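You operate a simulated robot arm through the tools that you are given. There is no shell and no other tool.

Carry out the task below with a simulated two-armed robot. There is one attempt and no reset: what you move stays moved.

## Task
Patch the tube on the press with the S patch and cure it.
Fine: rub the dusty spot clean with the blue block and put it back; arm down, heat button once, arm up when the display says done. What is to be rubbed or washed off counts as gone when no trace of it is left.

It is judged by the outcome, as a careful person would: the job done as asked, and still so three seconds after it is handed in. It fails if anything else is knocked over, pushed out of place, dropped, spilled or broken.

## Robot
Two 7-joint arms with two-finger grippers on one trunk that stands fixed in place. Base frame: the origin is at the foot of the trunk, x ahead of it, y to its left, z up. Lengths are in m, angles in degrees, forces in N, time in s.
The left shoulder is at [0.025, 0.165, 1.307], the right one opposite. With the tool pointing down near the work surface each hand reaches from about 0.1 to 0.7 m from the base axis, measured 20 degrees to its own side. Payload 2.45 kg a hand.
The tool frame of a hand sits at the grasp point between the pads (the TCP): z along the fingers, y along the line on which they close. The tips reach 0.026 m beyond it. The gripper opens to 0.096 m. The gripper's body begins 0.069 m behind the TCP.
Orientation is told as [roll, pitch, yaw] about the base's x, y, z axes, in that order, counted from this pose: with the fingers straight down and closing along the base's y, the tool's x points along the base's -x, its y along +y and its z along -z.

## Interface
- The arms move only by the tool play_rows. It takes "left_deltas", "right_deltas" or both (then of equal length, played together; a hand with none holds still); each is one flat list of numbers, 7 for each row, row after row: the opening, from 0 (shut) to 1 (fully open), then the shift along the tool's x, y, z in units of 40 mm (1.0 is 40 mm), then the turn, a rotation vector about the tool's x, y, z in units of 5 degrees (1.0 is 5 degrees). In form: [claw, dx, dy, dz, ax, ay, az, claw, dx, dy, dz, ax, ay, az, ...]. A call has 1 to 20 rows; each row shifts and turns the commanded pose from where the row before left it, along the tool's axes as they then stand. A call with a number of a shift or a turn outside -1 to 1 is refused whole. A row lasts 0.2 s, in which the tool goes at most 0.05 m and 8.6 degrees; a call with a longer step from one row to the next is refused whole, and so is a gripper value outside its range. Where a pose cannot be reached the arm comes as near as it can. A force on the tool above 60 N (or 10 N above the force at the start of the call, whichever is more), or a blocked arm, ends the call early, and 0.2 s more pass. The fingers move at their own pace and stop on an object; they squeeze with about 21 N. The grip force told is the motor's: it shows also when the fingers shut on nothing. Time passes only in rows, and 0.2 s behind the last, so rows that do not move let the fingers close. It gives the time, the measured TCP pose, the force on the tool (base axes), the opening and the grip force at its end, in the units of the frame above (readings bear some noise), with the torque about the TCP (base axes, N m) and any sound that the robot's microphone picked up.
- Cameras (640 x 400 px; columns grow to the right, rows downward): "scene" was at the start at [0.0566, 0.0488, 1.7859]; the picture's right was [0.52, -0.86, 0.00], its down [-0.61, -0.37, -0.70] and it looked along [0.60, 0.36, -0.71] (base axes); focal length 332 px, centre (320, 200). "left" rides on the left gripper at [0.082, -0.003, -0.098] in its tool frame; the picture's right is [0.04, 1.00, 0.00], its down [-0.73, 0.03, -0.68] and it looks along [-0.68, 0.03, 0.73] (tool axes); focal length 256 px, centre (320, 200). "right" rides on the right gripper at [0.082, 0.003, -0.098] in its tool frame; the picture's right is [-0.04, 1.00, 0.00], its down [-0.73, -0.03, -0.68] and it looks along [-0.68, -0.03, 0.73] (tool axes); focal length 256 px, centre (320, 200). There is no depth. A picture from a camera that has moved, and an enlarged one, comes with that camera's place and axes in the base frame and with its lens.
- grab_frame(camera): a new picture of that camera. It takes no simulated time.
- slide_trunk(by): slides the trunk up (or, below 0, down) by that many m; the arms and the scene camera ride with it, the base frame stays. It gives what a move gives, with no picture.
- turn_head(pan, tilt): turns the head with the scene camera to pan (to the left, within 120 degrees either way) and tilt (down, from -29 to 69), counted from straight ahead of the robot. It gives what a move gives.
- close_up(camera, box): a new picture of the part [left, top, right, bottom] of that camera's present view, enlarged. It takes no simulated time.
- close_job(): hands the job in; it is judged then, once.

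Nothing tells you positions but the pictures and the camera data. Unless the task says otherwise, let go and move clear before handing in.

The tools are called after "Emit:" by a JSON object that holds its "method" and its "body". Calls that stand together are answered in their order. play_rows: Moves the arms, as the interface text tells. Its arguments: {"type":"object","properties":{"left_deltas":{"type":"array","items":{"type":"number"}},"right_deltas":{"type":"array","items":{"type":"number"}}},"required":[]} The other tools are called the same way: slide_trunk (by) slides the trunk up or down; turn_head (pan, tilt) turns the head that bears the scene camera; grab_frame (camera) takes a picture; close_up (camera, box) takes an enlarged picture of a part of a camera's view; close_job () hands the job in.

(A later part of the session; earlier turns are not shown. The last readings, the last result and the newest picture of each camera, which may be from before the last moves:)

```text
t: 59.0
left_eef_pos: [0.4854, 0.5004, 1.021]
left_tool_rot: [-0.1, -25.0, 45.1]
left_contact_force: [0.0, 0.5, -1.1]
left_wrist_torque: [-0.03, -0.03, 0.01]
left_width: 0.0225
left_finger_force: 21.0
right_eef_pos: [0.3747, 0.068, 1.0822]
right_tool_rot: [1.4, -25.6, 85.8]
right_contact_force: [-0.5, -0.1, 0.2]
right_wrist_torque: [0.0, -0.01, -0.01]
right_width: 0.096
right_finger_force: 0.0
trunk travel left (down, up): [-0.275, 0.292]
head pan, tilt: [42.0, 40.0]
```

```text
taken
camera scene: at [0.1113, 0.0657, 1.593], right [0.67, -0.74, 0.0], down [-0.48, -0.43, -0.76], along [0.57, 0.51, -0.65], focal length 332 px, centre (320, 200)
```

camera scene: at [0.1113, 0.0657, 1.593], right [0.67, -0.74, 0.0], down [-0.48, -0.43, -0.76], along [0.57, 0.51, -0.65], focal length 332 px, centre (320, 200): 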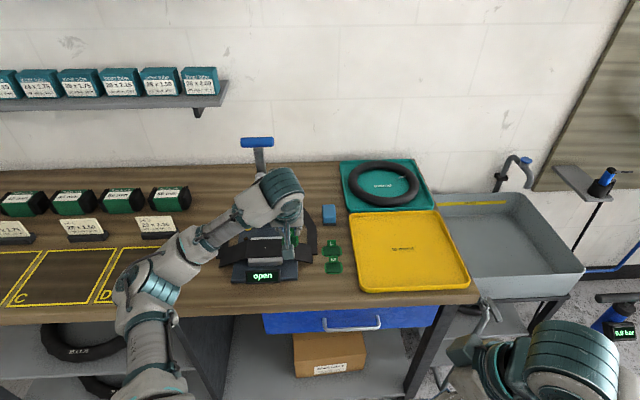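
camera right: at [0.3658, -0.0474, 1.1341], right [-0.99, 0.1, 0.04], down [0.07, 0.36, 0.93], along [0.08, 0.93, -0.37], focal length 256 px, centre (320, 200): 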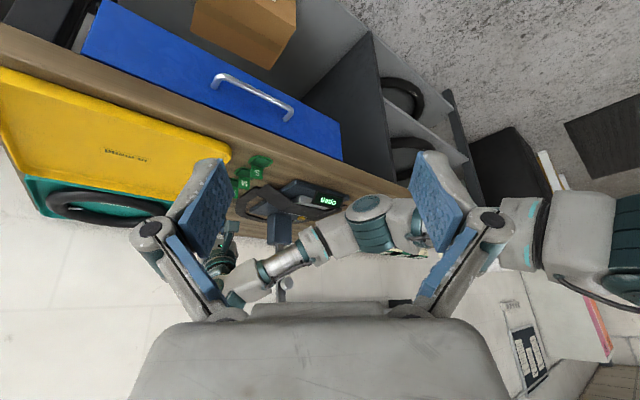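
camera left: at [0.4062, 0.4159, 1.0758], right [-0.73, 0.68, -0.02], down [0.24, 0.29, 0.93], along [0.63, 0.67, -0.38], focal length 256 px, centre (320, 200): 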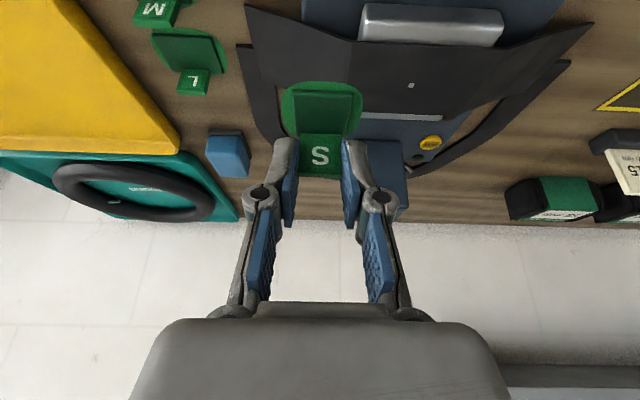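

Emit:
{"method": "play_rows", "body": {"left_deltas": [0, -0.461, 0.8825, 0.215, 0, 0, 0, 0, -0.461, 0.8825, 0.215, 0, 0, 0]}}

Emit:
{"method": "grab_frame", "body": {"camera": "left"}}

Emit:
{"method": "close_up", "body": {"camera": "right", "box": [220, 130, 360, 300]}}

```text
t: 59.6
left_eef_pos: [0.4644, 0.5801, 1.0191]
left_tool_rot: [-0.2, -25.0, 45.3]
left_contact_force: [-0.9, 0.8, 0.2]
left_wrist_torque: [-0.03, -0.04, -0.02]
left_width: 0.0223
left_finger_force: 20.7
right_eef_pos: [0.3742, 0.0711, 1.0814]
right_tool_rot: [1.3, -25.6, 86.0]
right_contact_force: [0.1, 0.3, -0.3]
right_wrist_torque: [-0.02, 0.01, 0.0]
right_width: 0.0961
right_finger_force: 0.0
trunk travel left (down, up): [-0.275, 0.292]
head pan, tilt: [42.0, 40.0]
```

```text
taken
camera left: at [0.3848, 0.4957, 1.075], right [-0.73, 0.68, -0.02], down [0.24, 0.29, 0.93], along [0.63, 0.67, -0.38], focal length 256 px, centre (320, 200)
```

left: 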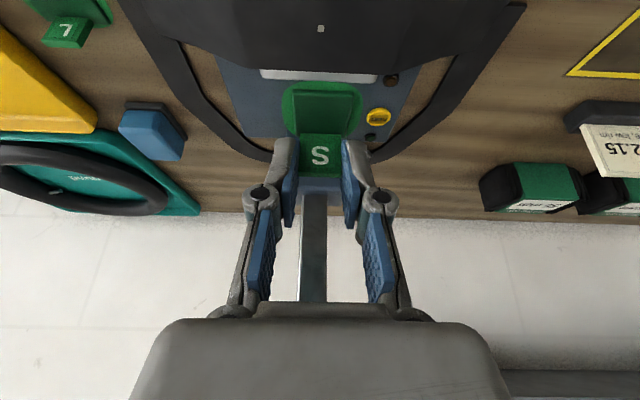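

```text
2.35 times, centred on (290, 215) of right
camera zoom: at [0.3644, -0.0452, 1.1348], right [-0.99, 0.1, 0.04], down [0.07, 0.37, 0.93], along [0.08, 0.93, -0.37], focal length 602 px, centre (391, 165)
```

zoom: 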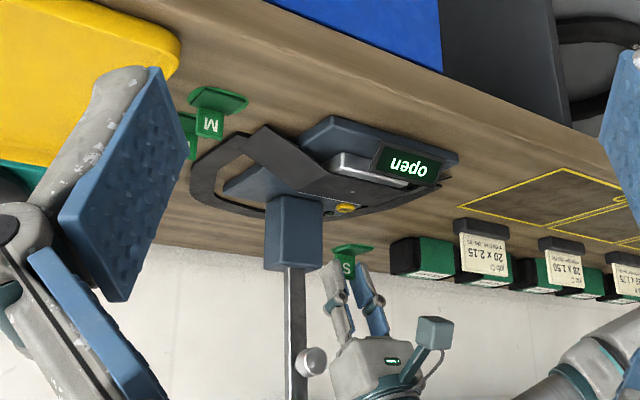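

Emit:
{"method": "play_rows", "body": {"left_deltas": [0, 0.264, -0.02, 0.566, 0, 0, 0, 0, 0.264, -0.02, 0.566, 0, 0, 0]}}

Emit:
{"method": "play_rows", "body": {"left_deltas": [0, 0.0634, 0, 0.1359, 0, 0, 0]}}

Emit:
{"method": "play_rows", "body": {"left_deltas": [0, 0.0423, 0, 0.0906, 0, 0, 0]}}

Emit:
{"method": "grab_frame", "body": {"camera": "left"}}

Emit:
{"method": "close_up", "body": {"camera": "right", "box": [240, 150, 350, 260]}}

```text
t: 60.2
left_eef_pos: [0.4656, 0.576, 0.9714]
left_tool_rot: [-0.1, -25.1, 45.1]
left_contact_force: [0.1, 0.6, -0.8]
left_wrist_torque: [0.01, 0.02, 0.01]
left_width: 0.0227
left_finger_force: 21.1
right_eef_pos: [0.3748, 0.066, 1.081]
right_tool_rot: [1.4, -25.7, 85.9]
right_contact_force: [-0.1, -1.0, 0.8]
right_wrist_torque: [-0.02, 0.03, 0.0]
right_width: 0.096
right_finger_force: 0.0
trunk travel left (down, up): [-0.275, 0.292]
head pan, tilt: [42.0, 40.0]
```

```text
t: 60.6
left_eef_pos: [0.4658, 0.5779, 0.9644]
left_tool_rot: [-0.1, -25.0, 45.2]
left_contact_force: [-0.2, 0.0, 0.8]
left_wrist_torque: [0.01, 0.0, -0.01]
left_width: 0.0225
left_finger_force: 20.9
right_eef_pos: [0.3742, 0.0685, 1.0811]
right_tool_rot: [1.4, -25.5, 85.9]
right_contact_force: [-1.0, -0.1, -0.9]
right_wrist_torque: [0.01, -0.01, 0.01]
right_width: 0.0961
right_finger_force: 0.1
trunk travel left (down, up): [-0.275, 0.292]
head pan, tilt: [42.0, 40.0]
```

```text
t: 61.0
left_eef_pos: [0.4662, 0.5751, 0.9593]
left_tool_rot: [0.0, -25.0, 45.1]
left_contact_force: [-0.3, -0.2, -0.7]
left_wrist_torque: [-0.03, 0.0, 0.04]
left_width: 0.0228
left_finger_force: 21.3
right_eef_pos: [0.3749, 0.0675, 1.0803]
right_tool_rot: [1.4, -25.6, 85.9]
right_contact_force: [-0.9, 0.2, -0.8]
right_wrist_torque: [0.0, 0.01, 0.05]
right_width: 0.0958
right_finger_force: 0.1
trunk travel left (down, up): [-0.275, 0.292]
head pan, tilt: [42.0, 40.0]
```

```text
taken
camera left: at [0.387, 0.4912, 1.0156], right [-0.73, 0.68, -0.02], down [0.25, 0.29, 0.93], along [0.63, 0.67, -0.38], focal length 256 px, centre (320, 200)
```

left: 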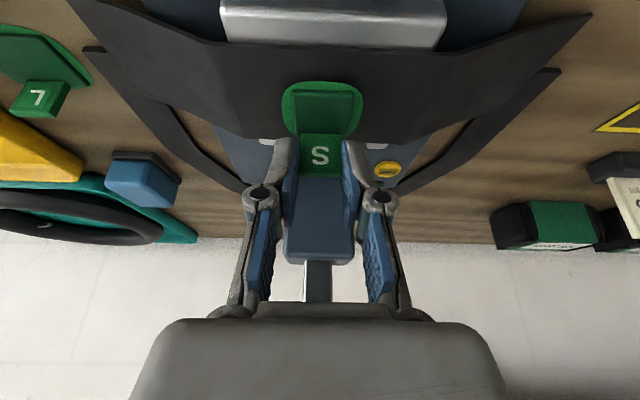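

```text
3.64 times, centred on (295, 205) of right
camera zoom: at [0.3653, -0.0482, 1.1343], right [-0.99, 0.1, 0.04], down [0.07, 0.36, 0.93], along [0.08, 0.93, -0.37], focal length 931 px, centre (411, 182)
```

zoom: 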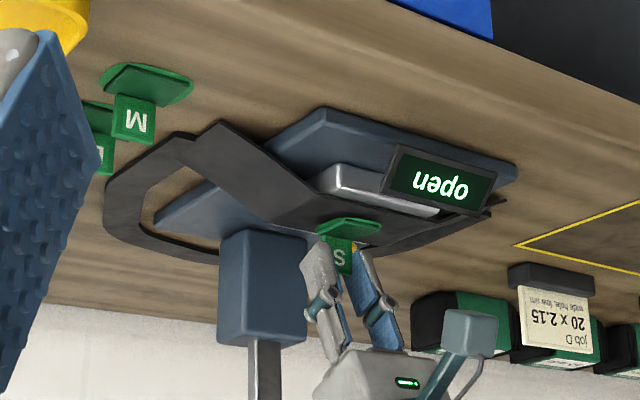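

Emit:
{"method": "play_rows", "body": {"left_deltas": [0, 0.0211, 0, 0.0453, 0, 0, 0]}}

Emit:
{"method": "play_rows", "body": {"left_deltas": [0, 0.0211, 0, 0.0453, 0, 0, 0]}}

Emit:
{"method": "play_rows", "body": {"left_deltas": [0, 0.0106, 0, 0.0227, 0, 0, 0]}}

```text
t: 61.5
left_eef_pos: [0.4659, 0.5747, 0.959]
left_tool_rot: [-0.2, -25.2, 45.2]
left_contact_force: [-0.4, 0.2, 6.0]
left_wrist_torque: [0.0, 0.05, 0.01]
left_width: 0.0225
left_finger_force: 20.9
right_eef_pos: [0.3741, 0.0672, 1.0822]
right_tool_rot: [1.3, -25.7, 85.9]
right_contact_force: [0.5, -0.6, -0.6]
right_wrist_torque: [-0.01, -0.02, -0.03]
right_width: 0.0961
right_finger_force: 0.1
trunk travel left (down, up): [-0.275, 0.292]
head pan, tilt: [42.0, 40.0]
```

```text
t: 61.9
left_eef_pos: [0.465, 0.5748, 0.9589]
left_tool_rot: [-0.2, -25.4, 45.2]
left_contact_force: [2.9, 4.2, 17.6]
left_wrist_torque: [0.02, 0.03, 0.0]
left_width: 0.0225
left_finger_force: 21.4
right_eef_pos: [0.3741, 0.0654, 1.082]
right_tool_rot: [1.3, -25.7, 86.0]
right_contact_force: [-0.1, 0.3, -0.1]
right_wrist_torque: [-0.01, -0.04, 0.02]
right_width: 0.0956
right_finger_force: 0.1
trunk travel left (down, up): [-0.275, 0.292]
head pan, tilt: [42.0, 40.0]
```

```text
t: 62.2
left_eef_pos: [0.4657, 0.5752, 0.9583]
left_tool_rot: [-0.2, -25.6, 45.3]
left_contact_force: [6.9, 7.7, 27.2]
left_wrist_torque: [0.2, -0.1, -0.02]
left_width: 0.0225
left_finger_force: 21.3
right_eef_pos: [0.3736, 0.0658, 1.0807]
right_tool_rot: [1.3, -25.8, 86.0]
right_contact_force: [0.7, 0.2, -0.6]
right_wrist_torque: [-0.01, 0.04, 0.02]
right_width: 0.0959
right_finger_force: 0.1
trunk travel left (down, up): [-0.275, 0.292]
head pan, tilt: [42.0, 40.0]
```

Emit:
{"method": "play_rows", "body": {"left_deltas": [0, -0.037, 0, -0.0793, 0, 0, 0, 0, 0, 0, 0, 0, 0, 0]}}

Emit:
{"method": "grab_frame", "body": {"camera": "left"}}

Emit:
{"method": "close_up", "body": {"camera": "right", "box": [270, 170, 350, 250]}}

```text
t: 62.9
left_eef_pos: [0.4666, 0.5749, 0.9583]
left_tool_rot: [-0.1, -25.1, 45.1]
left_contact_force: [8.9, 8.4, 20.2]
left_wrist_torque: [0.32, -0.34, 0.01]
left_width: 0.0226
left_finger_force: 21.0
right_eef_pos: [0.3741, 0.067, 1.0816]
right_tool_rot: [1.4, -25.5, 85.9]
right_contact_force: [0.4, -0.6, 0.7]
right_wrist_torque: [0.01, 0.0, 0.0]
right_width: 0.0961
right_finger_force: 0.1
trunk travel left (down, up): [-0.275, 0.292]
head pan, tilt: [42.0, 40.0]
```

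```text
taken
camera left: at [0.3868, 0.4912, 1.0142], right [-0.73, 0.68, -0.02], down [0.24, 0.29, 0.93], along [0.63, 0.67, -0.38], focal length 256 px, centre (320, 200)
```

left: 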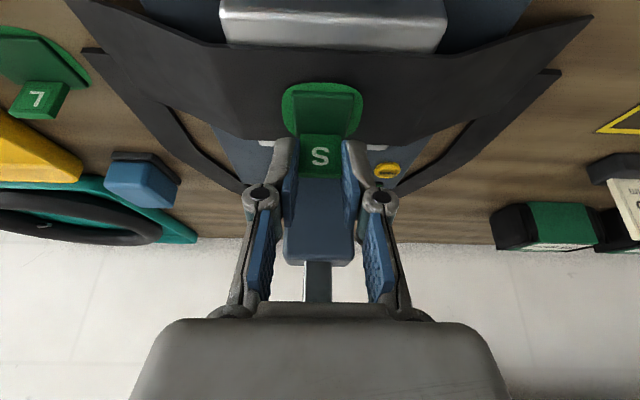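

```text
5.00 times, centred on (310, 210) of right
camera zoom: at [0.3652, -0.0481, 1.1344], right [-0.99, 0.1, 0.04], down [0.07, 0.36, 0.93], along [0.08, 0.93, -0.37], focal length 1280 px, centre (370, 150)
```

zoom: 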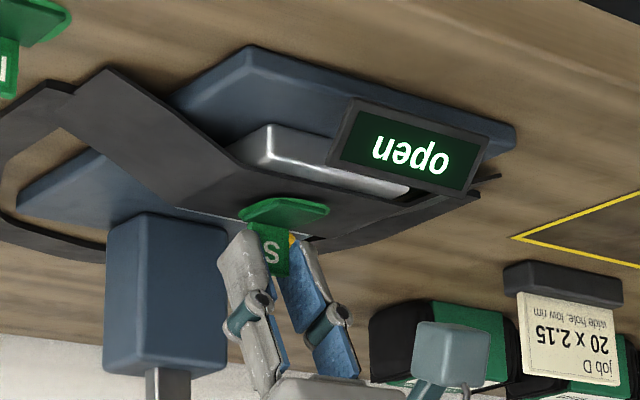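

Emit:
{"method": "play_rows", "body": {"left_deltas": [0.5, 0, 0, 0, 0, 0, 0, 0.5, 0, 0, 0, 0, 0, 0]}}

Emit:
{"method": "grab_frame", "body": {"camera": "left"}}

Emit:
{"method": "close_up", "body": {"camera": "right", "box": [270, 170, 350, 250]}}

```text
t: 63.5
left_eef_pos: [0.4655, 0.5748, 0.9574]
left_tool_rot: [0.0, -24.9, 45.1]
left_contact_force: [0.8, 0.2, 0.0]
left_wrist_torque: [-0.01, 0.0, -0.03]
left_width: 0.0479
left_finger_force: 0.1
right_eef_pos: [0.3746, 0.0682, 1.0806]
right_tool_rot: [1.4, -25.6, 85.9]
right_contact_force: [0.5, 1.4, 0.6]
right_wrist_torque: [0.01, 0.01, 0.0]
right_width: 0.0961
right_finger_force: 0.0
trunk travel left (down, up): [-0.275, 0.292]
head pan, tilt: [42.0, 40.0]
```

```text
taken
camera left: at [0.3864, 0.4907, 1.0136], right [-0.73, 0.68, -0.02], down [0.25, 0.29, 0.92], along [0.63, 0.67, -0.38], focal length 256 px, centre (320, 200)
```

left: 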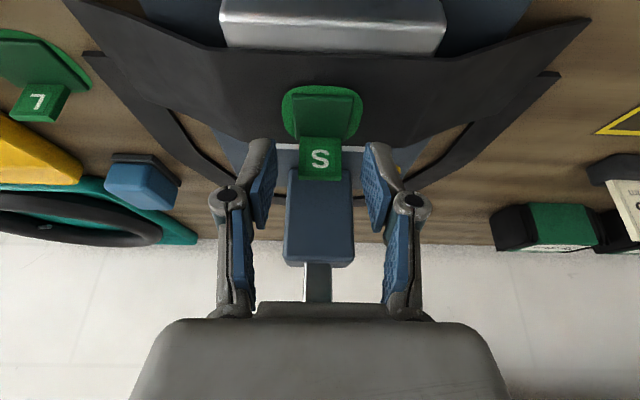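

```text
5.00 times, centred on (310, 210) of right
camera zoom: at [0.365, -0.0483, 1.1344], right [-0.99, 0.1, 0.04], down [0.07, 0.36, 0.93], along [0.08, 0.93, -0.37], focal length 1280 px, centre (370, 150)
```

zoom: 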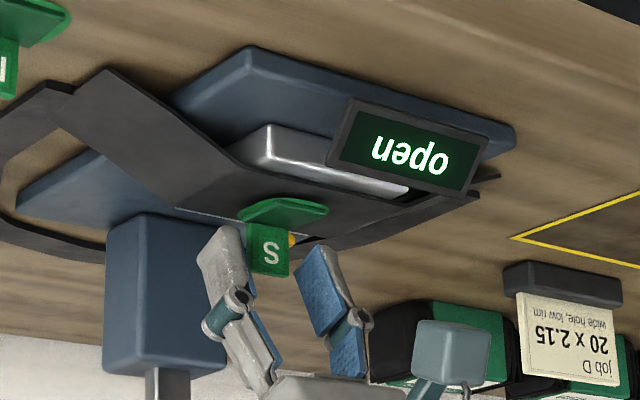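

Released. I'll back away and inspect the patch placement.

Emit:
{"method": "play_rows", "body": {"left_deltas": [0.5, 0, 0, -0.75, 0, 0, 0, 0.5, 0, 0, -0.75, 0, 0, 0, 0.5, 0, 0, -0.75, 0, 0, 0, 0.5, 0.5, 0, -0.5, 0, 0, 0, 0.5, 0.5, 0, -0.5, 0, 0, 0]}}

Emit:
{"method": "grab_frame", "body": {"camera": "left"}}

Emit:
{"method": "close_up", "body": {"camera": "right", "box": [250, 150, 350, 250]}}

Emit:
{"method": "grab_frame", "body": {"camera": "scene"}}

```text
t: 64.7
left_eef_pos: [0.4, 0.5086, 1.0601]
left_tool_rot: [0.0, -25.1, 45.1]
left_contact_force: [-0.2, -0.1, -0.3]
left_wrist_torque: [0.01, -0.03, 0.01]
left_width: 0.0478
left_finger_force: 0.0
right_eef_pos: [0.3738, 0.0674, 1.0824]
right_tool_rot: [1.4, -25.7, 85.9]
right_contact_force: [-0.7, -0.2, 0.3]
right_wrist_torque: [0.01, 0.01, 0.04]
right_width: 0.096
right_finger_force: 0.1
trunk travel left (down, up): [-0.275, 0.292]
head pan, tilt: [42.0, 40.0]
```

```text
taken
camera left: at [0.322, 0.4255, 1.1147], right [-0.73, 0.68, -0.02], down [0.24, 0.29, 0.93], along [0.63, 0.67, -0.38], focal length 256 px, centre (320, 200)
```

left: 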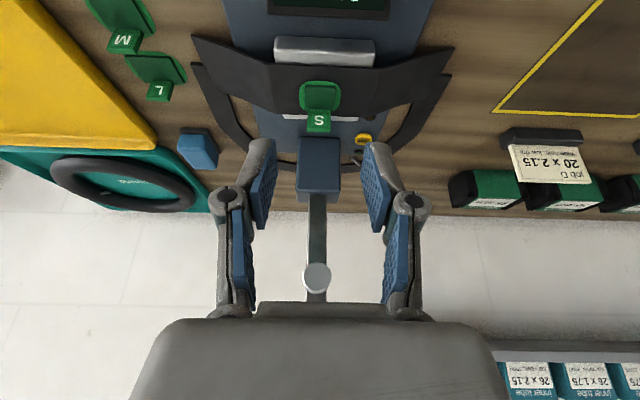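

```text
4.00 times, centred on (300, 200) of right
camera zoom: at [0.3648, -0.0487, 1.1346], right [-0.99, 0.1, 0.04], down [0.07, 0.36, 0.93], along [0.08, 0.93, -0.37], focal length 1024 px, centre (400, 200)
```

zoom: 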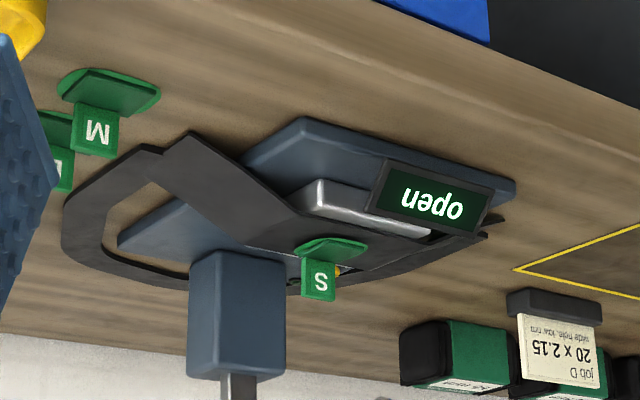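

```text
taken
camera scene: at [0.1106, 0.0624, 1.5932], right [0.67, -0.74, 0.0], down [-0.48, -0.43, -0.76], along [0.57, 0.51, -0.65], focal length 332 px, centre (320, 200)
```

scene: 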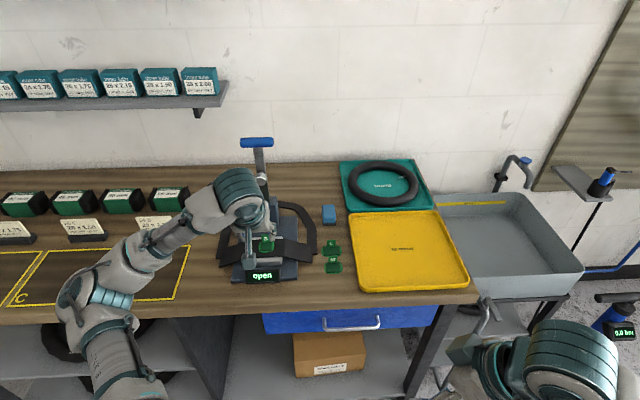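

Emit:
{"method": "close_up", "body": {"camera": "left", "box": [250, 50, 390, 180]}}

Emit:
{"method": "close_up", "body": {"camera": "left", "box": [260, 180, 380, 310]}}

```text
3.08 times, centred on (320, 115) of left
camera zoom: at [0.322, 0.4255, 1.1147], right [-0.73, 0.68, -0.02], down [0.24, 0.29, 0.93], along [0.63, 0.67, -0.38], focal length 788 px, centre (320, 462)
```

zoom: 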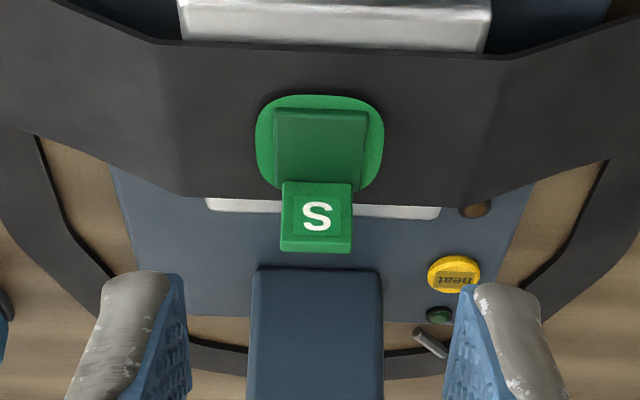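

```text
3.08 times, centred on (320, 245) of left
camera zoom: at [0.322, 0.4255, 1.1147], right [-0.73, 0.68, -0.02], down [0.24, 0.29, 0.93], along [0.63, 0.67, -0.38], focal length 788 px, centre (320, 62)
```

zoom: 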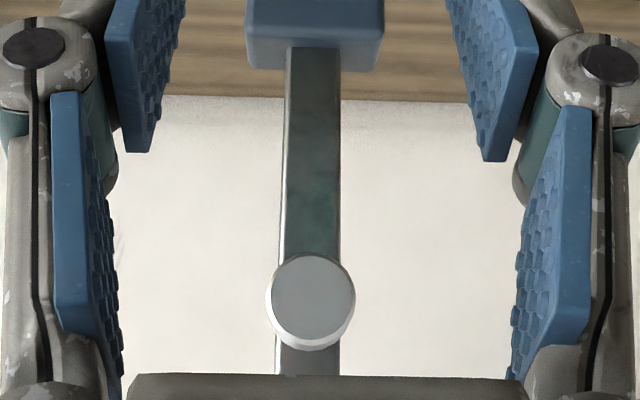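

The patch covers the puncture mark to within about 3 mm. Next is the lever: I'll raise the hand, close the fingers and tilt to 45°, so the fingertips can hook over the handle beside the lever bar.

Emit:
{"method": "play_rows", "body": {"left_deltas": [0.2, -0.3875, 0, -0.831, 0, 0, 0, 0, -0.3875, 0, -0.831, 0, 0, 0, 0, -0.3875, 0, -0.831, 0, 0, 0, 0, -0.3875, 0, -0.831, 0, 0, 0, 0, -0.3875, 0, -0.831, 0, 0, 0, 0, -0.3875, 0, -0.831, 0, 0, 0, 0, 0, -0.57, 0, 0, -1, 0, 0, 0, 0, 0, 0, -1, 0, 0, 0, 0, 0, 0, -1, 0, 0, 0, 0, 0, 0, -1, 0]}}

Emit:
{"method": "grab_frame", "body": {"camera": "left"}}

Emit:
{"method": "grab_frame", "body": {"camera": "scene"}}

Emit:
{"method": "grab_frame", "body": {"camera": "right"}}

```text
t: 66.8
left_eef_pos: [0.4181, 0.4931, 1.2799]
left_tool_rot: [0.0, -45.2, 45.0]
left_contact_force: [0.5, 0.2, 0.1]
left_wrist_torque: [0.01, -0.01, 0.01]
left_width: 0.0001
left_finger_force: 21.2
right_eef_pos: [0.3757, 0.0658, 1.0811]
right_tool_rot: [1.5, -25.8, 85.8]
right_contact_force: [0.2, 0.0, -0.1]
right_wrist_torque: [-0.03, 0.02, 0.0]
right_width: 0.0961
right_finger_force: 0.1
trunk travel left (down, up): [-0.275, 0.292]
head pan, tilt: [42.0, 40.0]
```

```text
taken
camera left: at [0.3309, 0.4011, 1.2917], right [-0.73, 0.69, -0.03], down [0.01, 0.05, 1.0], along [0.69, 0.73, -0.04], focal length 256 px, centre (320, 200)
```

left: 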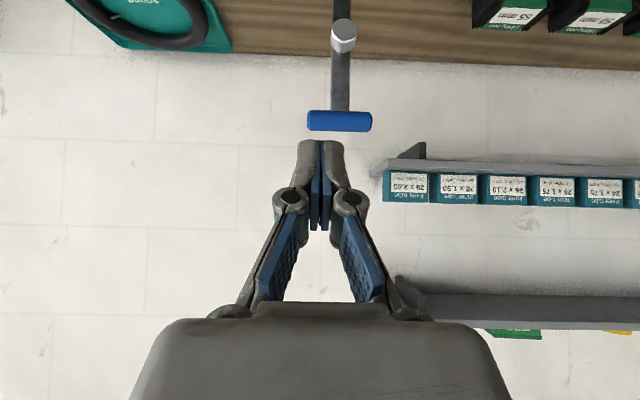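

```text
taken
camera scene: at [0.1126, 0.0623, 1.593], right [0.67, -0.74, 0.0], down [-0.48, -0.43, -0.76], along [0.57, 0.51, -0.65], focal length 332 px, centre (320, 200)
```

scene: 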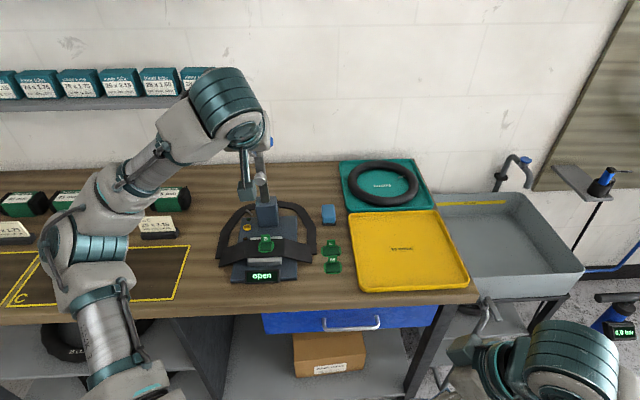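

```text
taken
camera right: at [0.366, -0.0494, 1.134], right [-0.99, 0.1, 0.04], down [0.07, 0.36, 0.93], along [0.08, 0.93, -0.37], focal length 256 px, centre (320, 200)
```

right: 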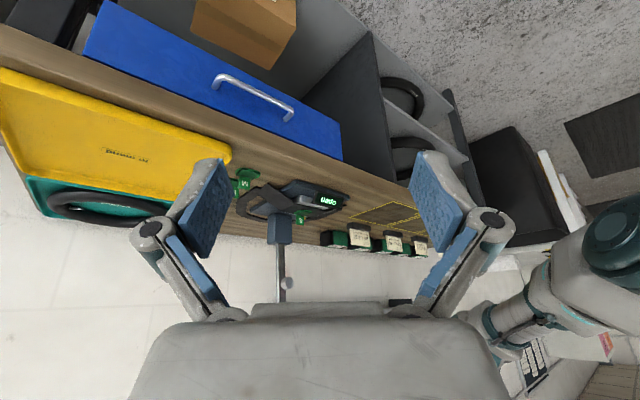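

Emit:
{"method": "play_rows", "body": {"left_deltas": [0, -0.639, -0.01, 0.78, 0, 0, 0, 0, -0.639, -0.01, 0.78, 0, 0, 0, 0, -0.639, -0.01, 0.78, 0, 0, 0]}}

Emit:
{"method": "grab_frame", "body": {"camera": "left"}}

Emit:
{"method": "grab_frame", "body": {"camera": "scene"}}

```text
t: 67.7
left_eef_pos: [0.505, 0.581, 1.2663]
left_tool_rot: [0.0, -44.9, 45.1]
left_contact_force: [0.7, 0.5, -0.2]
left_wrist_torque: [0.01, 0.03, -0.01]
left_width: 0.0
left_finger_force: 21.0
right_eef_pos: [0.3749, 0.0691, 1.0816]
right_tool_rot: [1.4, -25.6, 85.8]
right_contact_force: [1.0, 0.1, 0.5]
right_wrist_torque: [0.02, 0.01, 0.03]
right_width: 0.0959
right_finger_force: 0.0
trunk travel left (down, up): [-0.275, 0.292]
head pan, tilt: [42.0, 40.0]
```

```text
taken
camera left: at [0.4173, 0.4888, 1.2791], right [-0.73, 0.69, -0.03], down [0.01, 0.05, 1.0], along [0.69, 0.73, -0.04], focal length 256 px, centre (320, 200)
```

left: 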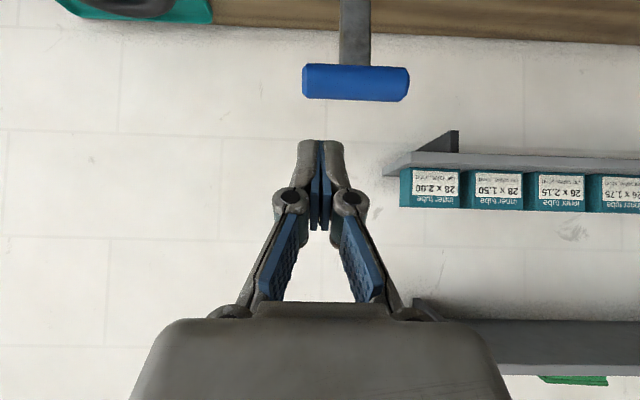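

```text
taken
camera scene: at [0.1135, 0.0659, 1.5928], right [0.67, -0.74, 0.0], down [-0.48, -0.43, -0.76], along [0.57, 0.51, -0.65], focal length 332 px, centre (320, 200)
```

scene: 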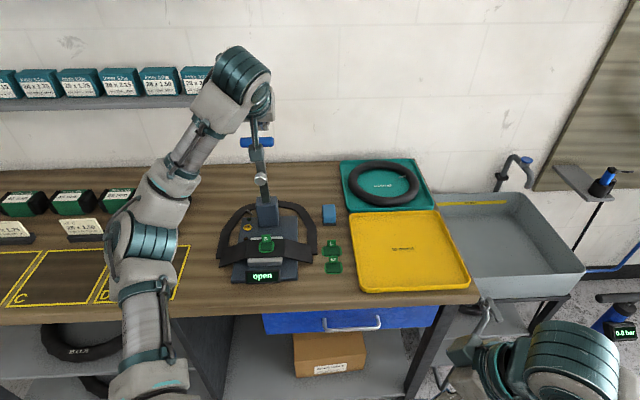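

Emit:
{"method": "play_rows", "body": {"left_deltas": [0, -0.639, -0.02, 0.78, 0, 0, 0, 0, -0.639, -0.02, 0.78, 0, 0, 0]}}

Emit:
{"method": "grab_frame", "body": {"camera": "left"}}

Emit:
{"method": "close_up", "body": {"camera": "scene", "box": [190, 50, 330, 290]}}

```text
t: 68.2
left_eef_pos: [0.5648, 0.6368, 1.2587]
left_tool_rot: [0.0, -44.9, 45.1]
left_contact_force: [0.1, -0.2, -0.1]
left_wrist_torque: [0.0, 0.0, 0.02]
left_width: 0.0
left_finger_force: 21.4
right_eef_pos: [0.3758, 0.07, 1.0808]
right_tool_rot: [1.6, -25.5, 85.9]
right_contact_force: [0.2, 0.0, 0.2]
right_wrist_torque: [-0.05, 0.04, -0.02]
right_width: 0.0961
right_finger_force: 0.1
trunk travel left (down, up): [-0.275, 0.292]
head pan, tilt: [42.0, 40.0]
```

```text
taken
camera left: at [0.4759, 0.5445, 1.2711], right [-0.73, 0.69, -0.03], down [0.01, 0.05, 1.0], along [0.69, 0.73, -0.04], focal length 256 px, centre (320, 200)
```

left: 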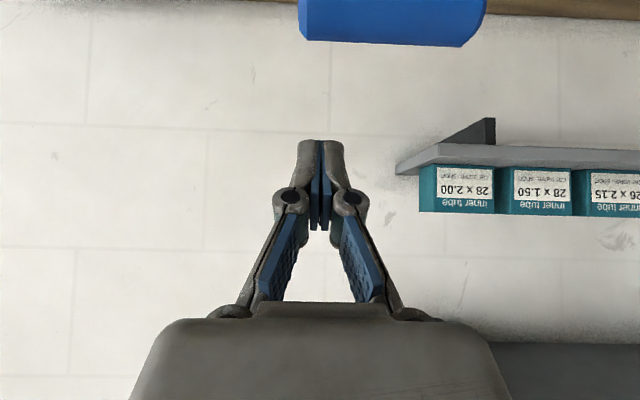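

```text
1.67 times, centred on (260, 170) of scene
camera zoom: at [0.1151, 0.0647, 1.5927], right [0.67, -0.74, 0.0], down [-0.48, -0.43, -0.76], along [0.57, 0.51, -0.65], focal length 554 px, centre (420, 250)
```

zoom: 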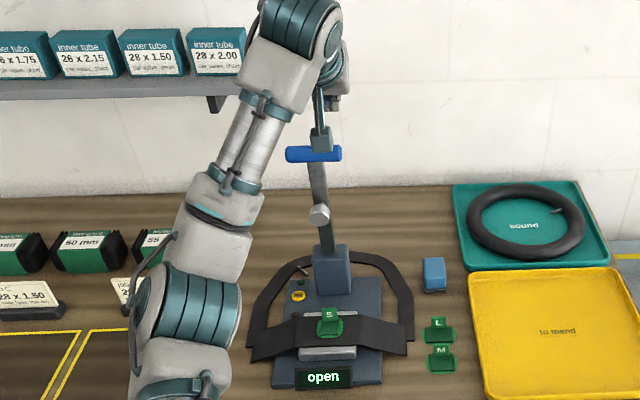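

Emit:
{"method": "play_rows", "body": {"left_deltas": [0, 0.54, 0, 0.805, 0, 0, 0]}}

Emit:
{"method": "close_up", "body": {"camera": "scene", "box": [230, 90, 310, 190]}}

Emit:
{"method": "grab_frame", "body": {"camera": "left"}}

```text
t: 68.7
left_eef_pos: [0.5685, 0.6397, 1.2201]
left_tool_rot: [0.1, -44.9, 45.1]
left_contact_force: [-0.4, -0.7, 0.2]
left_wrist_torque: [0.0, 0.01, -0.01]
left_width: 0.0
left_finger_force: 20.8
right_eef_pos: [0.3757, 0.0684, 1.0812]
right_tool_rot: [1.4, -25.6, 85.8]
right_contact_force: [1.0, 0.6, 0.3]
right_wrist_torque: [-0.01, 0.02, 0.05]
right_width: 0.0961
right_finger_force: 0.1
trunk travel left (down, up): [-0.275, 0.292]
head pan, tilt: [42.0, 40.0]
```

```text
4.00 times, centred on (270, 140) of scene
camera zoom: at [0.1146, 0.0638, 1.5927], right [0.67, -0.74, 0.0], down [-0.48, -0.43, -0.76], along [0.57, 0.51, -0.65], focal length 1328 px, centre (520, 440)
```

zoom: 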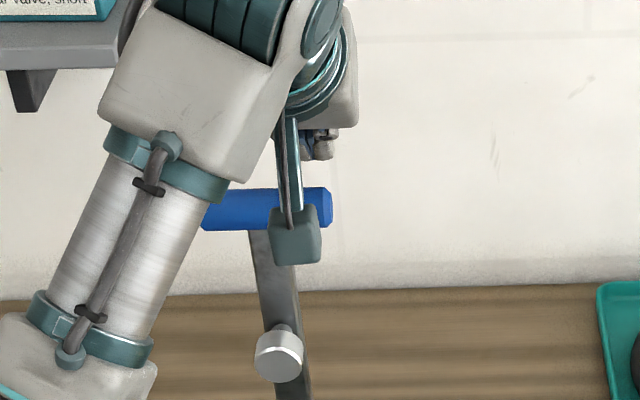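

```text
taken
camera left: at [0.4808, 0.5479, 1.2335], right [-0.73, 0.69, -0.03], down [0.01, 0.05, 1.0], along [0.69, 0.73, -0.04], focal length 256 px, centre (320, 200)
```

left: 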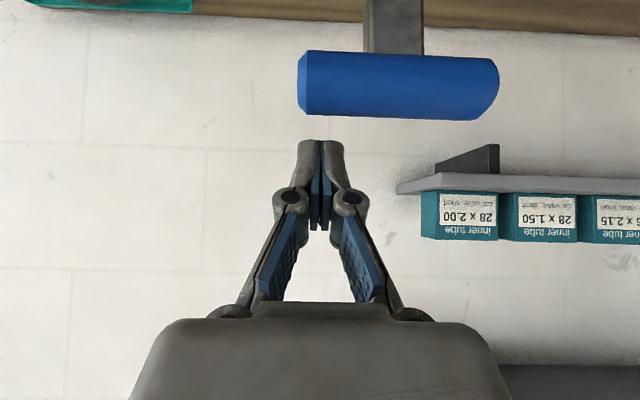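

Emit:
{"method": "play_rows", "body": {"left_deltas": [0, 0.35, 0, 0, 0, 0, 0, 0, 0.25, 0, 0, 0, 0, 0]}}

Emit:
{"method": "grab_frame", "body": {"camera": "left"}}

```text
t: 69.2
left_eef_pos: [0.5545, 0.6294, 1.2044]
left_tool_rot: [-0.1, -45.0, 45.1]
left_contact_force: [0.9, 0.2, 0.2]
left_wrist_torque: [0.02, 0.01, 0.0]
left_width: 0.0001
left_finger_force: 28.5
right_eef_pos: [0.3748, 0.0674, 1.0807]
right_tool_rot: [1.4, -25.6, 85.9]
right_contact_force: [0.1, 0.5, 0.5]
right_wrist_torque: [0.0, 0.04, -0.03]
right_width: 0.0962
right_finger_force: 0.0
trunk travel left (down, up): [-0.275, 0.292]
head pan, tilt: [42.0, 40.0]
```

```text
taken
camera left: at [0.467, 0.5363, 1.217], right [-0.73, 0.69, -0.03], down [0.01, 0.05, 1.0], along [0.69, 0.73, -0.04], focal length 256 px, centre (320, 200)
```

left: 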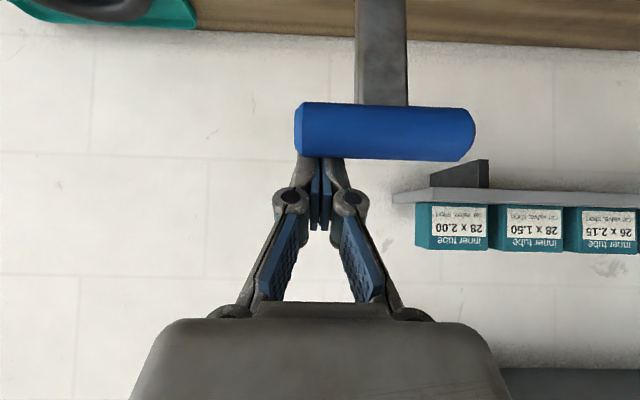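

Contact is made and the lever moves freely. I'll follow the arc down to about 40° and check.

Emit:
{"method": "play_rows", "body": {"left_deltas": [0, 0.273, 0, -0.236, 0, 0, 0, 0, 0.273, 0, -0.236, 0, 0, 0, 0, 0.394, 0, -0.228, 0, 0, 0, 0, 0.394, 0, -0.228, 0, 0, 0, 0, 0.428, 0, -0.156, 0, 0, 0, 0, 0.428, 0, -0.155, 0, 0, 0]}}

Emit:
{"method": "grab_frame", "body": {"camera": "left"}}

Emit:
{"method": "close_up", "body": {"camera": "right", "box": [220, 130, 360, 310]}}

Emit:
{"method": "close_up", "body": {"camera": "scene", "box": [190, 50, 330, 290]}}

```text
t: 70.7
left_eef_pos: [0.4864, 0.5608, 1.178]
left_tool_rot: [-0.1, -45.0, 45.2]
left_contact_force: [0.1, -0.3, 0.2]
left_wrist_torque: [0.05, -0.02, 0.02]
left_width: 0.0001
left_finger_force: 29.0
right_eef_pos: [0.3741, 0.0679, 1.0815]
right_tool_rot: [1.3, -25.5, 86.0]
right_contact_force: [0.1, 0.4, 0.8]
right_wrist_torque: [-0.02, -0.03, -0.01]
right_width: 0.0961
right_finger_force: 0.0
trunk travel left (down, up): [-0.275, 0.292]
head pan, tilt: [42.0, 40.0]
```

```text
taken
camera left: at [0.3983, 0.468, 1.1901], right [-0.73, 0.69, -0.03], down [0.01, 0.05, 1.0], along [0.69, 0.73, -0.04], focal length 256 px, centre (320, 200)
```

left: 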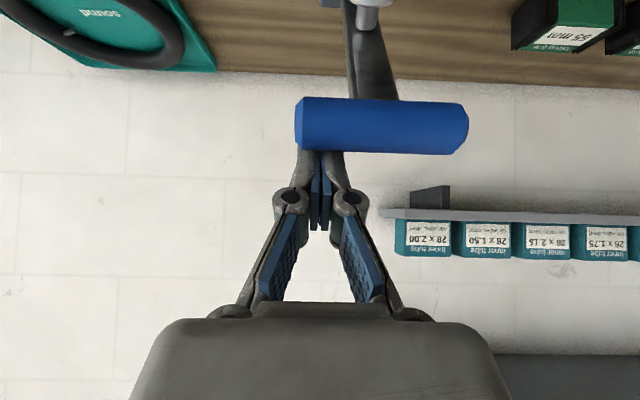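

```text
2.22 times, centred on (290, 220) of right
camera zoom: at [0.3648, -0.0479, 1.1346], right [-0.99, 0.1, 0.04], down [0.07, 0.36, 0.93], along [0.08, 0.93, -0.37], focal length 569 px, centre (387, 156)
```

zoom: 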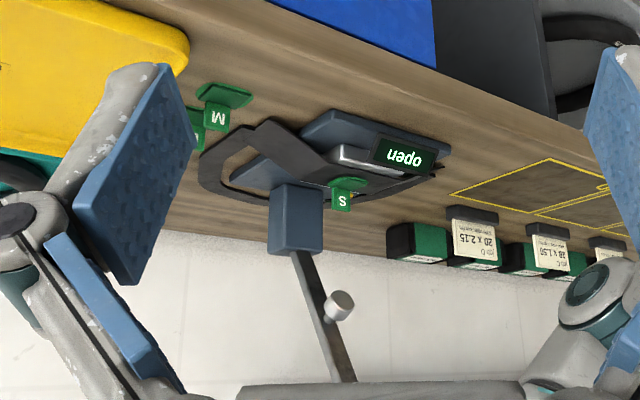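

```text
1.67 times, centred on (260, 170) of scene
camera zoom: at [0.1114, 0.0633, 1.5931], right [0.67, -0.74, 0.0], down [-0.48, -0.43, -0.76], along [0.57, 0.51, -0.65], focal length 554 px, centre (420, 250)
```

zoom: 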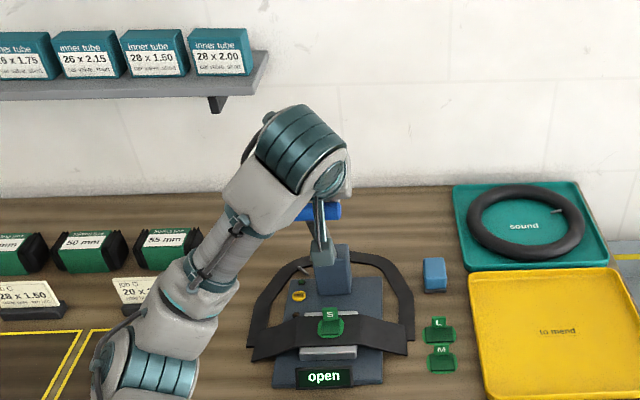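

Emit:
{"method": "play_rows", "body": {"left_deltas": [0, 0.448, 0, -0.078, 0, 0, 0, 0, 0.448, 0, -0.079, 0, 0, 0, 0, 0.456, 0, 0, 0, 0, 0, 0, 0.456, 0, 0, 0, 0, 0, 0, 0.448, 0, 0.078, 0, 0, 0, 0, 0.448, 0, 0.079, 0, 0, 0]}}

Emit:
{"method": "grab_frame", "body": {"camera": "left"}}

Emit:
{"method": "grab_frame", "body": {"camera": "right"}}

Emit:
{"method": "grab_frame", "body": {"camera": "scene"}}

```text
t: 72.0
left_eef_pos: [0.432, 0.5057, 1.1005]
left_tool_rot: [0.0, -45.0, 45.2]
left_contact_force: [0.1, 0.3, 0.1]
left_wrist_torque: [0.02, 0.04, 0.01]
left_width: 0.0
left_finger_force: 28.5
right_eef_pos: [0.3747, 0.0682, 1.0817]
right_tool_rot: [1.3, -25.6, 86.0]
right_contact_force: [1.1, 0.1, -0.9]
right_wrist_torque: [-0.03, 0.02, 0.04]
right_width: 0.096
right_finger_force: 0.0
trunk travel left (down, up): [-0.275, 0.292]
head pan, tilt: [42.0, 40.0]
```

```text
taken
camera left: at [0.3445, 0.4136, 1.114], right [-0.73, 0.69, -0.03], down [0.0, 0.05, 1.0], along [0.69, 0.73, -0.04], focal length 256 px, centre (320, 200)
```

left: 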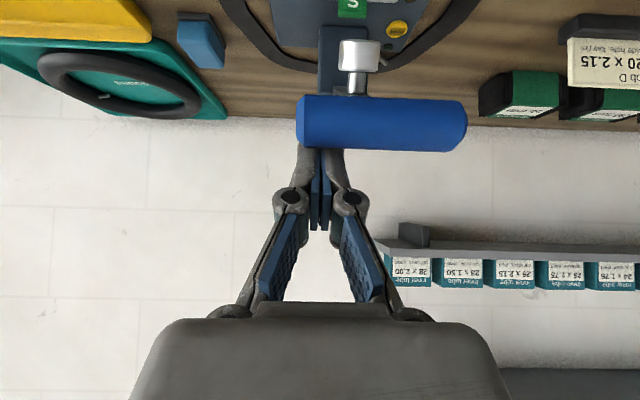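

```text
taken
camera right: at [0.365, -0.0479, 1.1344], right [-0.99, 0.1, 0.04], down [0.07, 0.36, 0.93], along [0.08, 0.93, -0.37], focal length 256 px, centre (320, 200)
```

right: 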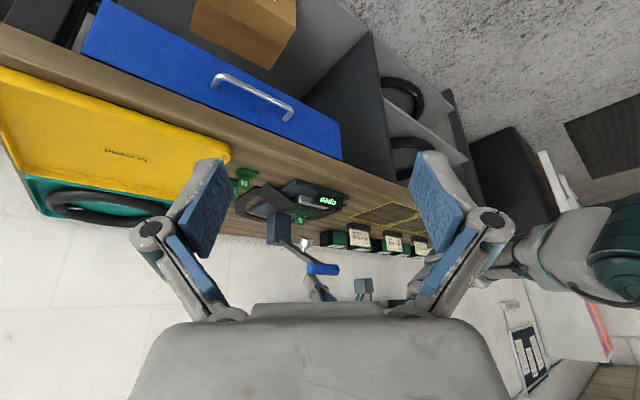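

```text
taken
camera scene: at [0.1112, 0.0632, 1.5931], right [0.67, -0.74, 0.0], down [-0.48, -0.43, -0.76], along [0.57, 0.51, -0.65], focal length 332 px, centre (320, 200)
```

scene: 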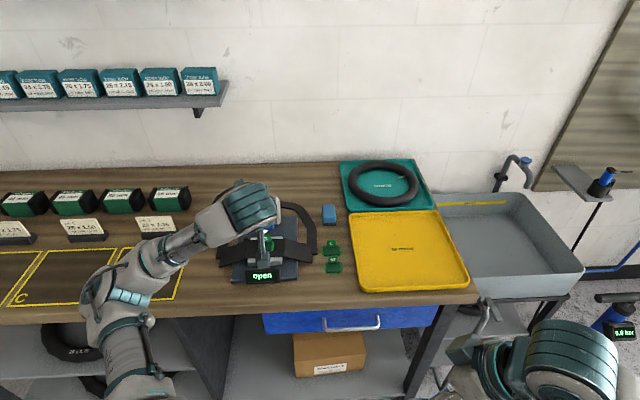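

Emit:
{"method": "close_up", "body": {"camera": "right", "box": [250, 160, 370, 300]}}

```text
2.86 times, centred on (310, 230) of right
camera zoom: at [0.365, -0.0479, 1.1344], right [-0.99, 0.1, 0.04], down [0.07, 0.36, 0.93], along [0.08, 0.93, -0.37], focal length 731 px, centre (349, 114)
```

zoom: 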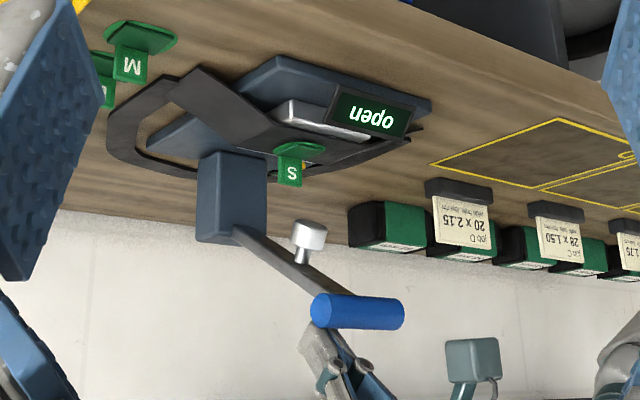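

Emit:
{"method": "play_rows", "body": {"left_deltas": [0, 0.428, 0, 0.155, 0, 0, 0, 0, 0.428, 0, 0.156, 0, 0, 0, 0, 0.394, 0, 0.228, 0, 0, 0]}}

Emit:
{"method": "grab_frame", "body": {"camera": "left"}}

Emit:
{"method": "close_up", "body": {"camera": "right", "box": [250, 160, 370, 300]}}

```text
t: 72.8
left_eef_pos: [0.416, 0.4918, 1.0505]
left_tool_rot: [-0.1, -45.0, 45.0]
left_contact_force: [0.4, 0.1, 1.0]
left_wrist_torque: [-0.03, 0.04, 0.01]
left_width: 0.0
left_finger_force: 27.9
right_eef_pos: [0.3743, 0.0672, 1.081]
right_tool_rot: [1.3, -25.6, 86.0]
right_contact_force: [0.1, 0.5, 0.1]
right_wrist_torque: [0.0, -0.02, 0.02]
right_width: 0.096
right_finger_force: 0.1
trunk travel left (down, up): [-0.275, 0.292]
head pan, tilt: [42.0, 40.0]
```

```text
taken
camera left: at [0.3301, 0.3988, 1.0634], right [-0.73, 0.69, -0.03], down [0.01, 0.05, 1.0], along [0.69, 0.73, -0.04], focal length 256 px, centre (320, 200)
```

left: 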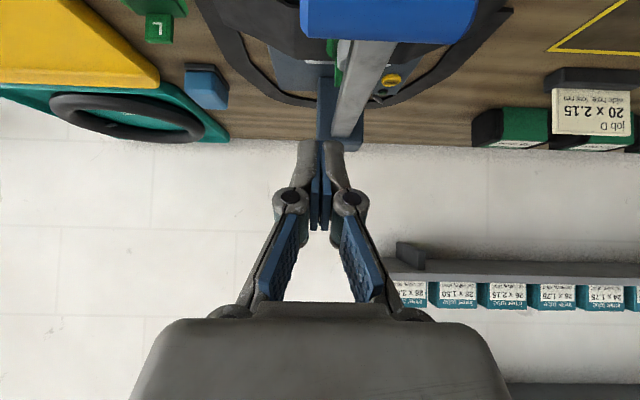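

```text
2.86 times, centred on (310, 230) of right
camera zoom: at [0.3647, -0.0482, 1.1346], right [-0.99, 0.1, 0.04], down [0.07, 0.36, 0.93], along [0.08, 0.93, -0.37], focal length 731 px, centre (349, 114)
```

zoom: 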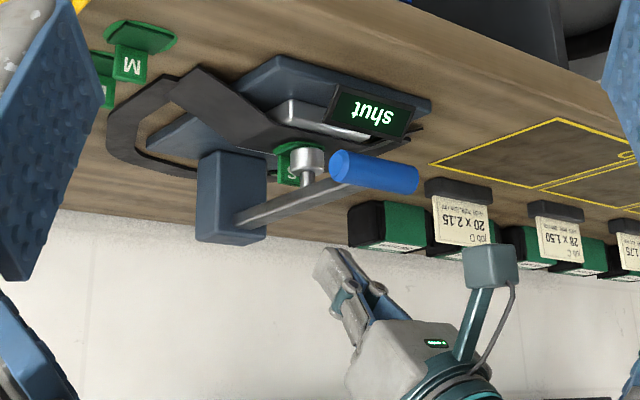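

The lever went over-centre and the display now says "shut". Next I'll raise the hand, straighten it with a slight outward roll, and move above the heat button.

Emit:
{"method": "play_rows", "body": {"left_deltas": [0, -0.589, 0, -0.589, 0, 0, 0, 0, -0.589, 0, -0.589, 0, 0, 0, 0, -0.589, 0, -0.589, 0, 0, 0, 0, 0, 0, 0, 0, 1, 0, 0, 0, 0, 0, 0, 1, 0, 0, 0, 0, 0, 0, 1, 0, 0, 0, 0, 0, 0, 1, 0, 0, 0, 0, 0, 0, 1, 0, 0, 0, 0.8, 0, 0, 0, 0, 0, 0, 0.8, 0, 0, 0, 0]}}

Emit:
{"method": "grab_frame", "body": {"camera": "left"}}

Emit:
{"method": "grab_frame", "body": {"camera": "scene"}}

Emit:
{"method": "close_up", "body": {"camera": "right", "box": [250, 160, 370, 300]}}

```text
t: 75.0
left_eef_pos: [0.3717, 0.5385, 1.1503]
left_tool_rot: [-0.2, -20.0, 45.1]
left_contact_force: [-0.6, -0.1, -0.2]
left_wrist_torque: [0.0, -0.01, 0.0]
left_width: 0.0001
left_finger_force: 28.2
right_eef_pos: [0.3745, 0.0682, 1.081]
right_tool_rot: [1.3, -25.6, 86.0]
right_contact_force: [0.8, -0.4, 0.3]
right_wrist_torque: [-0.03, 0.04, -0.02]
right_width: 0.096
right_finger_force: 0.1
trunk travel left (down, up): [-0.275, 0.292]
head pan, tilt: [42.0, 40.0]
```

```text
taken
camera left: at [0.2959, 0.4583, 1.2149], right [-0.73, 0.68, -0.02], down [0.3, 0.35, 0.89], along [0.61, 0.65, -0.46], focal length 256 px, centre (320, 200)
```

left: 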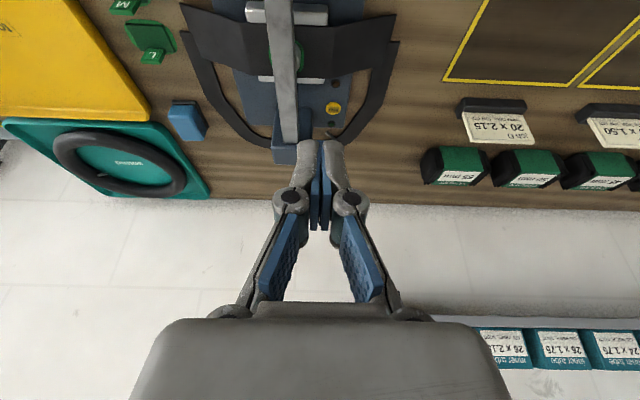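

```text
taken
camera scene: at [0.1098, 0.0655, 1.5932], right [0.67, -0.74, 0.0], down [-0.48, -0.43, -0.76], along [0.57, 0.51, -0.65], focal length 332 px, centre (320, 200)
```

scene: 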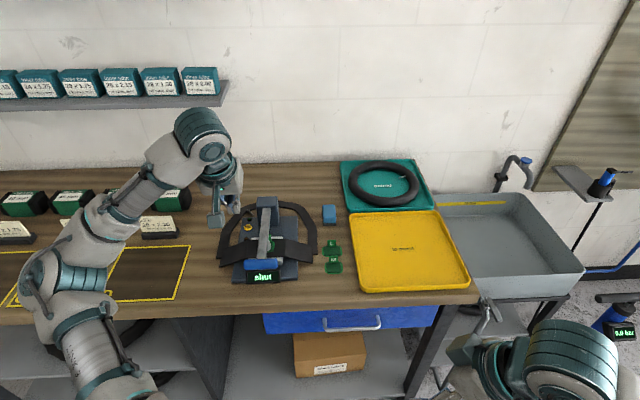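

```text
2.86 times, centred on (310, 230) of right
camera zoom: at [0.3645, -0.0465, 1.1348], right [-0.99, 0.1, 0.04], down [0.07, 0.37, 0.93], along [0.08, 0.93, -0.37], focal length 731 px, centre (349, 114)
```

zoom: 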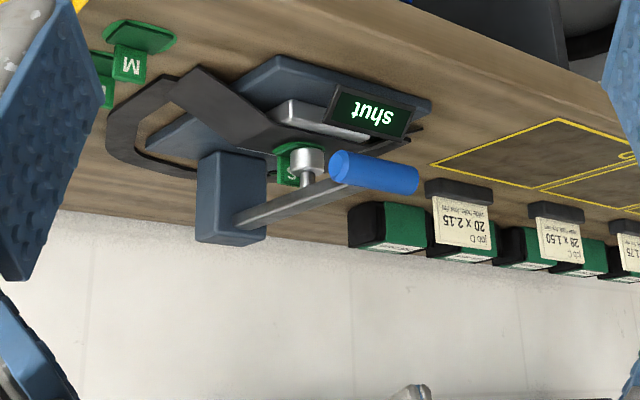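

Emit:
{"method": "close_up", "body": {"camera": "left", "box": [240, 0, 400, 170]}}

Emit:
{"method": "close_up", "body": {"camera": "scene", "box": [215, 190, 320, 290]}}

```text
2.35 times, centred on (320, 85) of left
camera zoom: at [0.2959, 0.4583, 1.2149], right [-0.73, 0.68, -0.02], down [0.3, 0.35, 0.89], along [0.61, 0.65, -0.46], focal length 602 px, centre (320, 471)
```

zoom: 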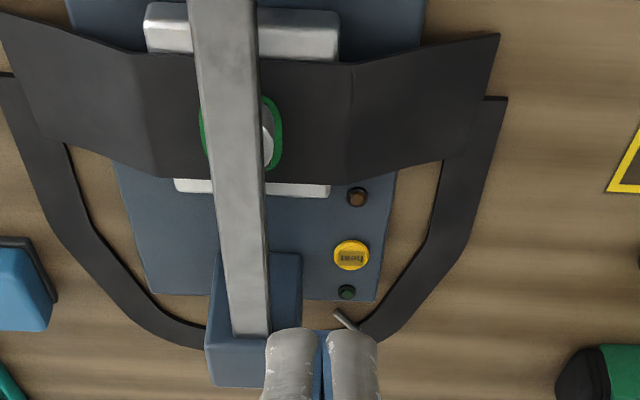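

```text
4.00 times, centred on (268, 240) of scene
camera zoom: at [0.1098, 0.0655, 1.5932], right [0.67, -0.74, 0.0], down [-0.48, -0.43, -0.76], along [0.57, 0.51, -0.65], focal length 1328 px, centre (530, 40)
```

zoom: 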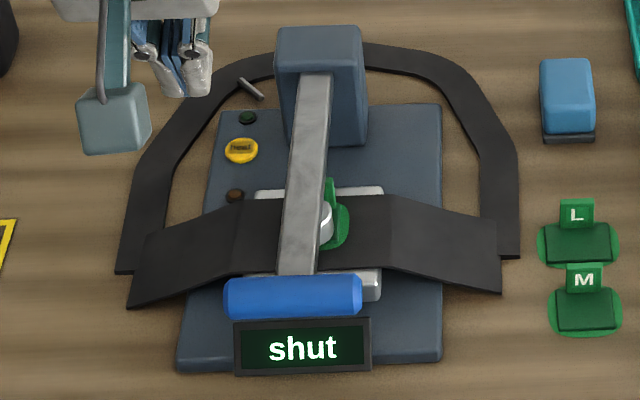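

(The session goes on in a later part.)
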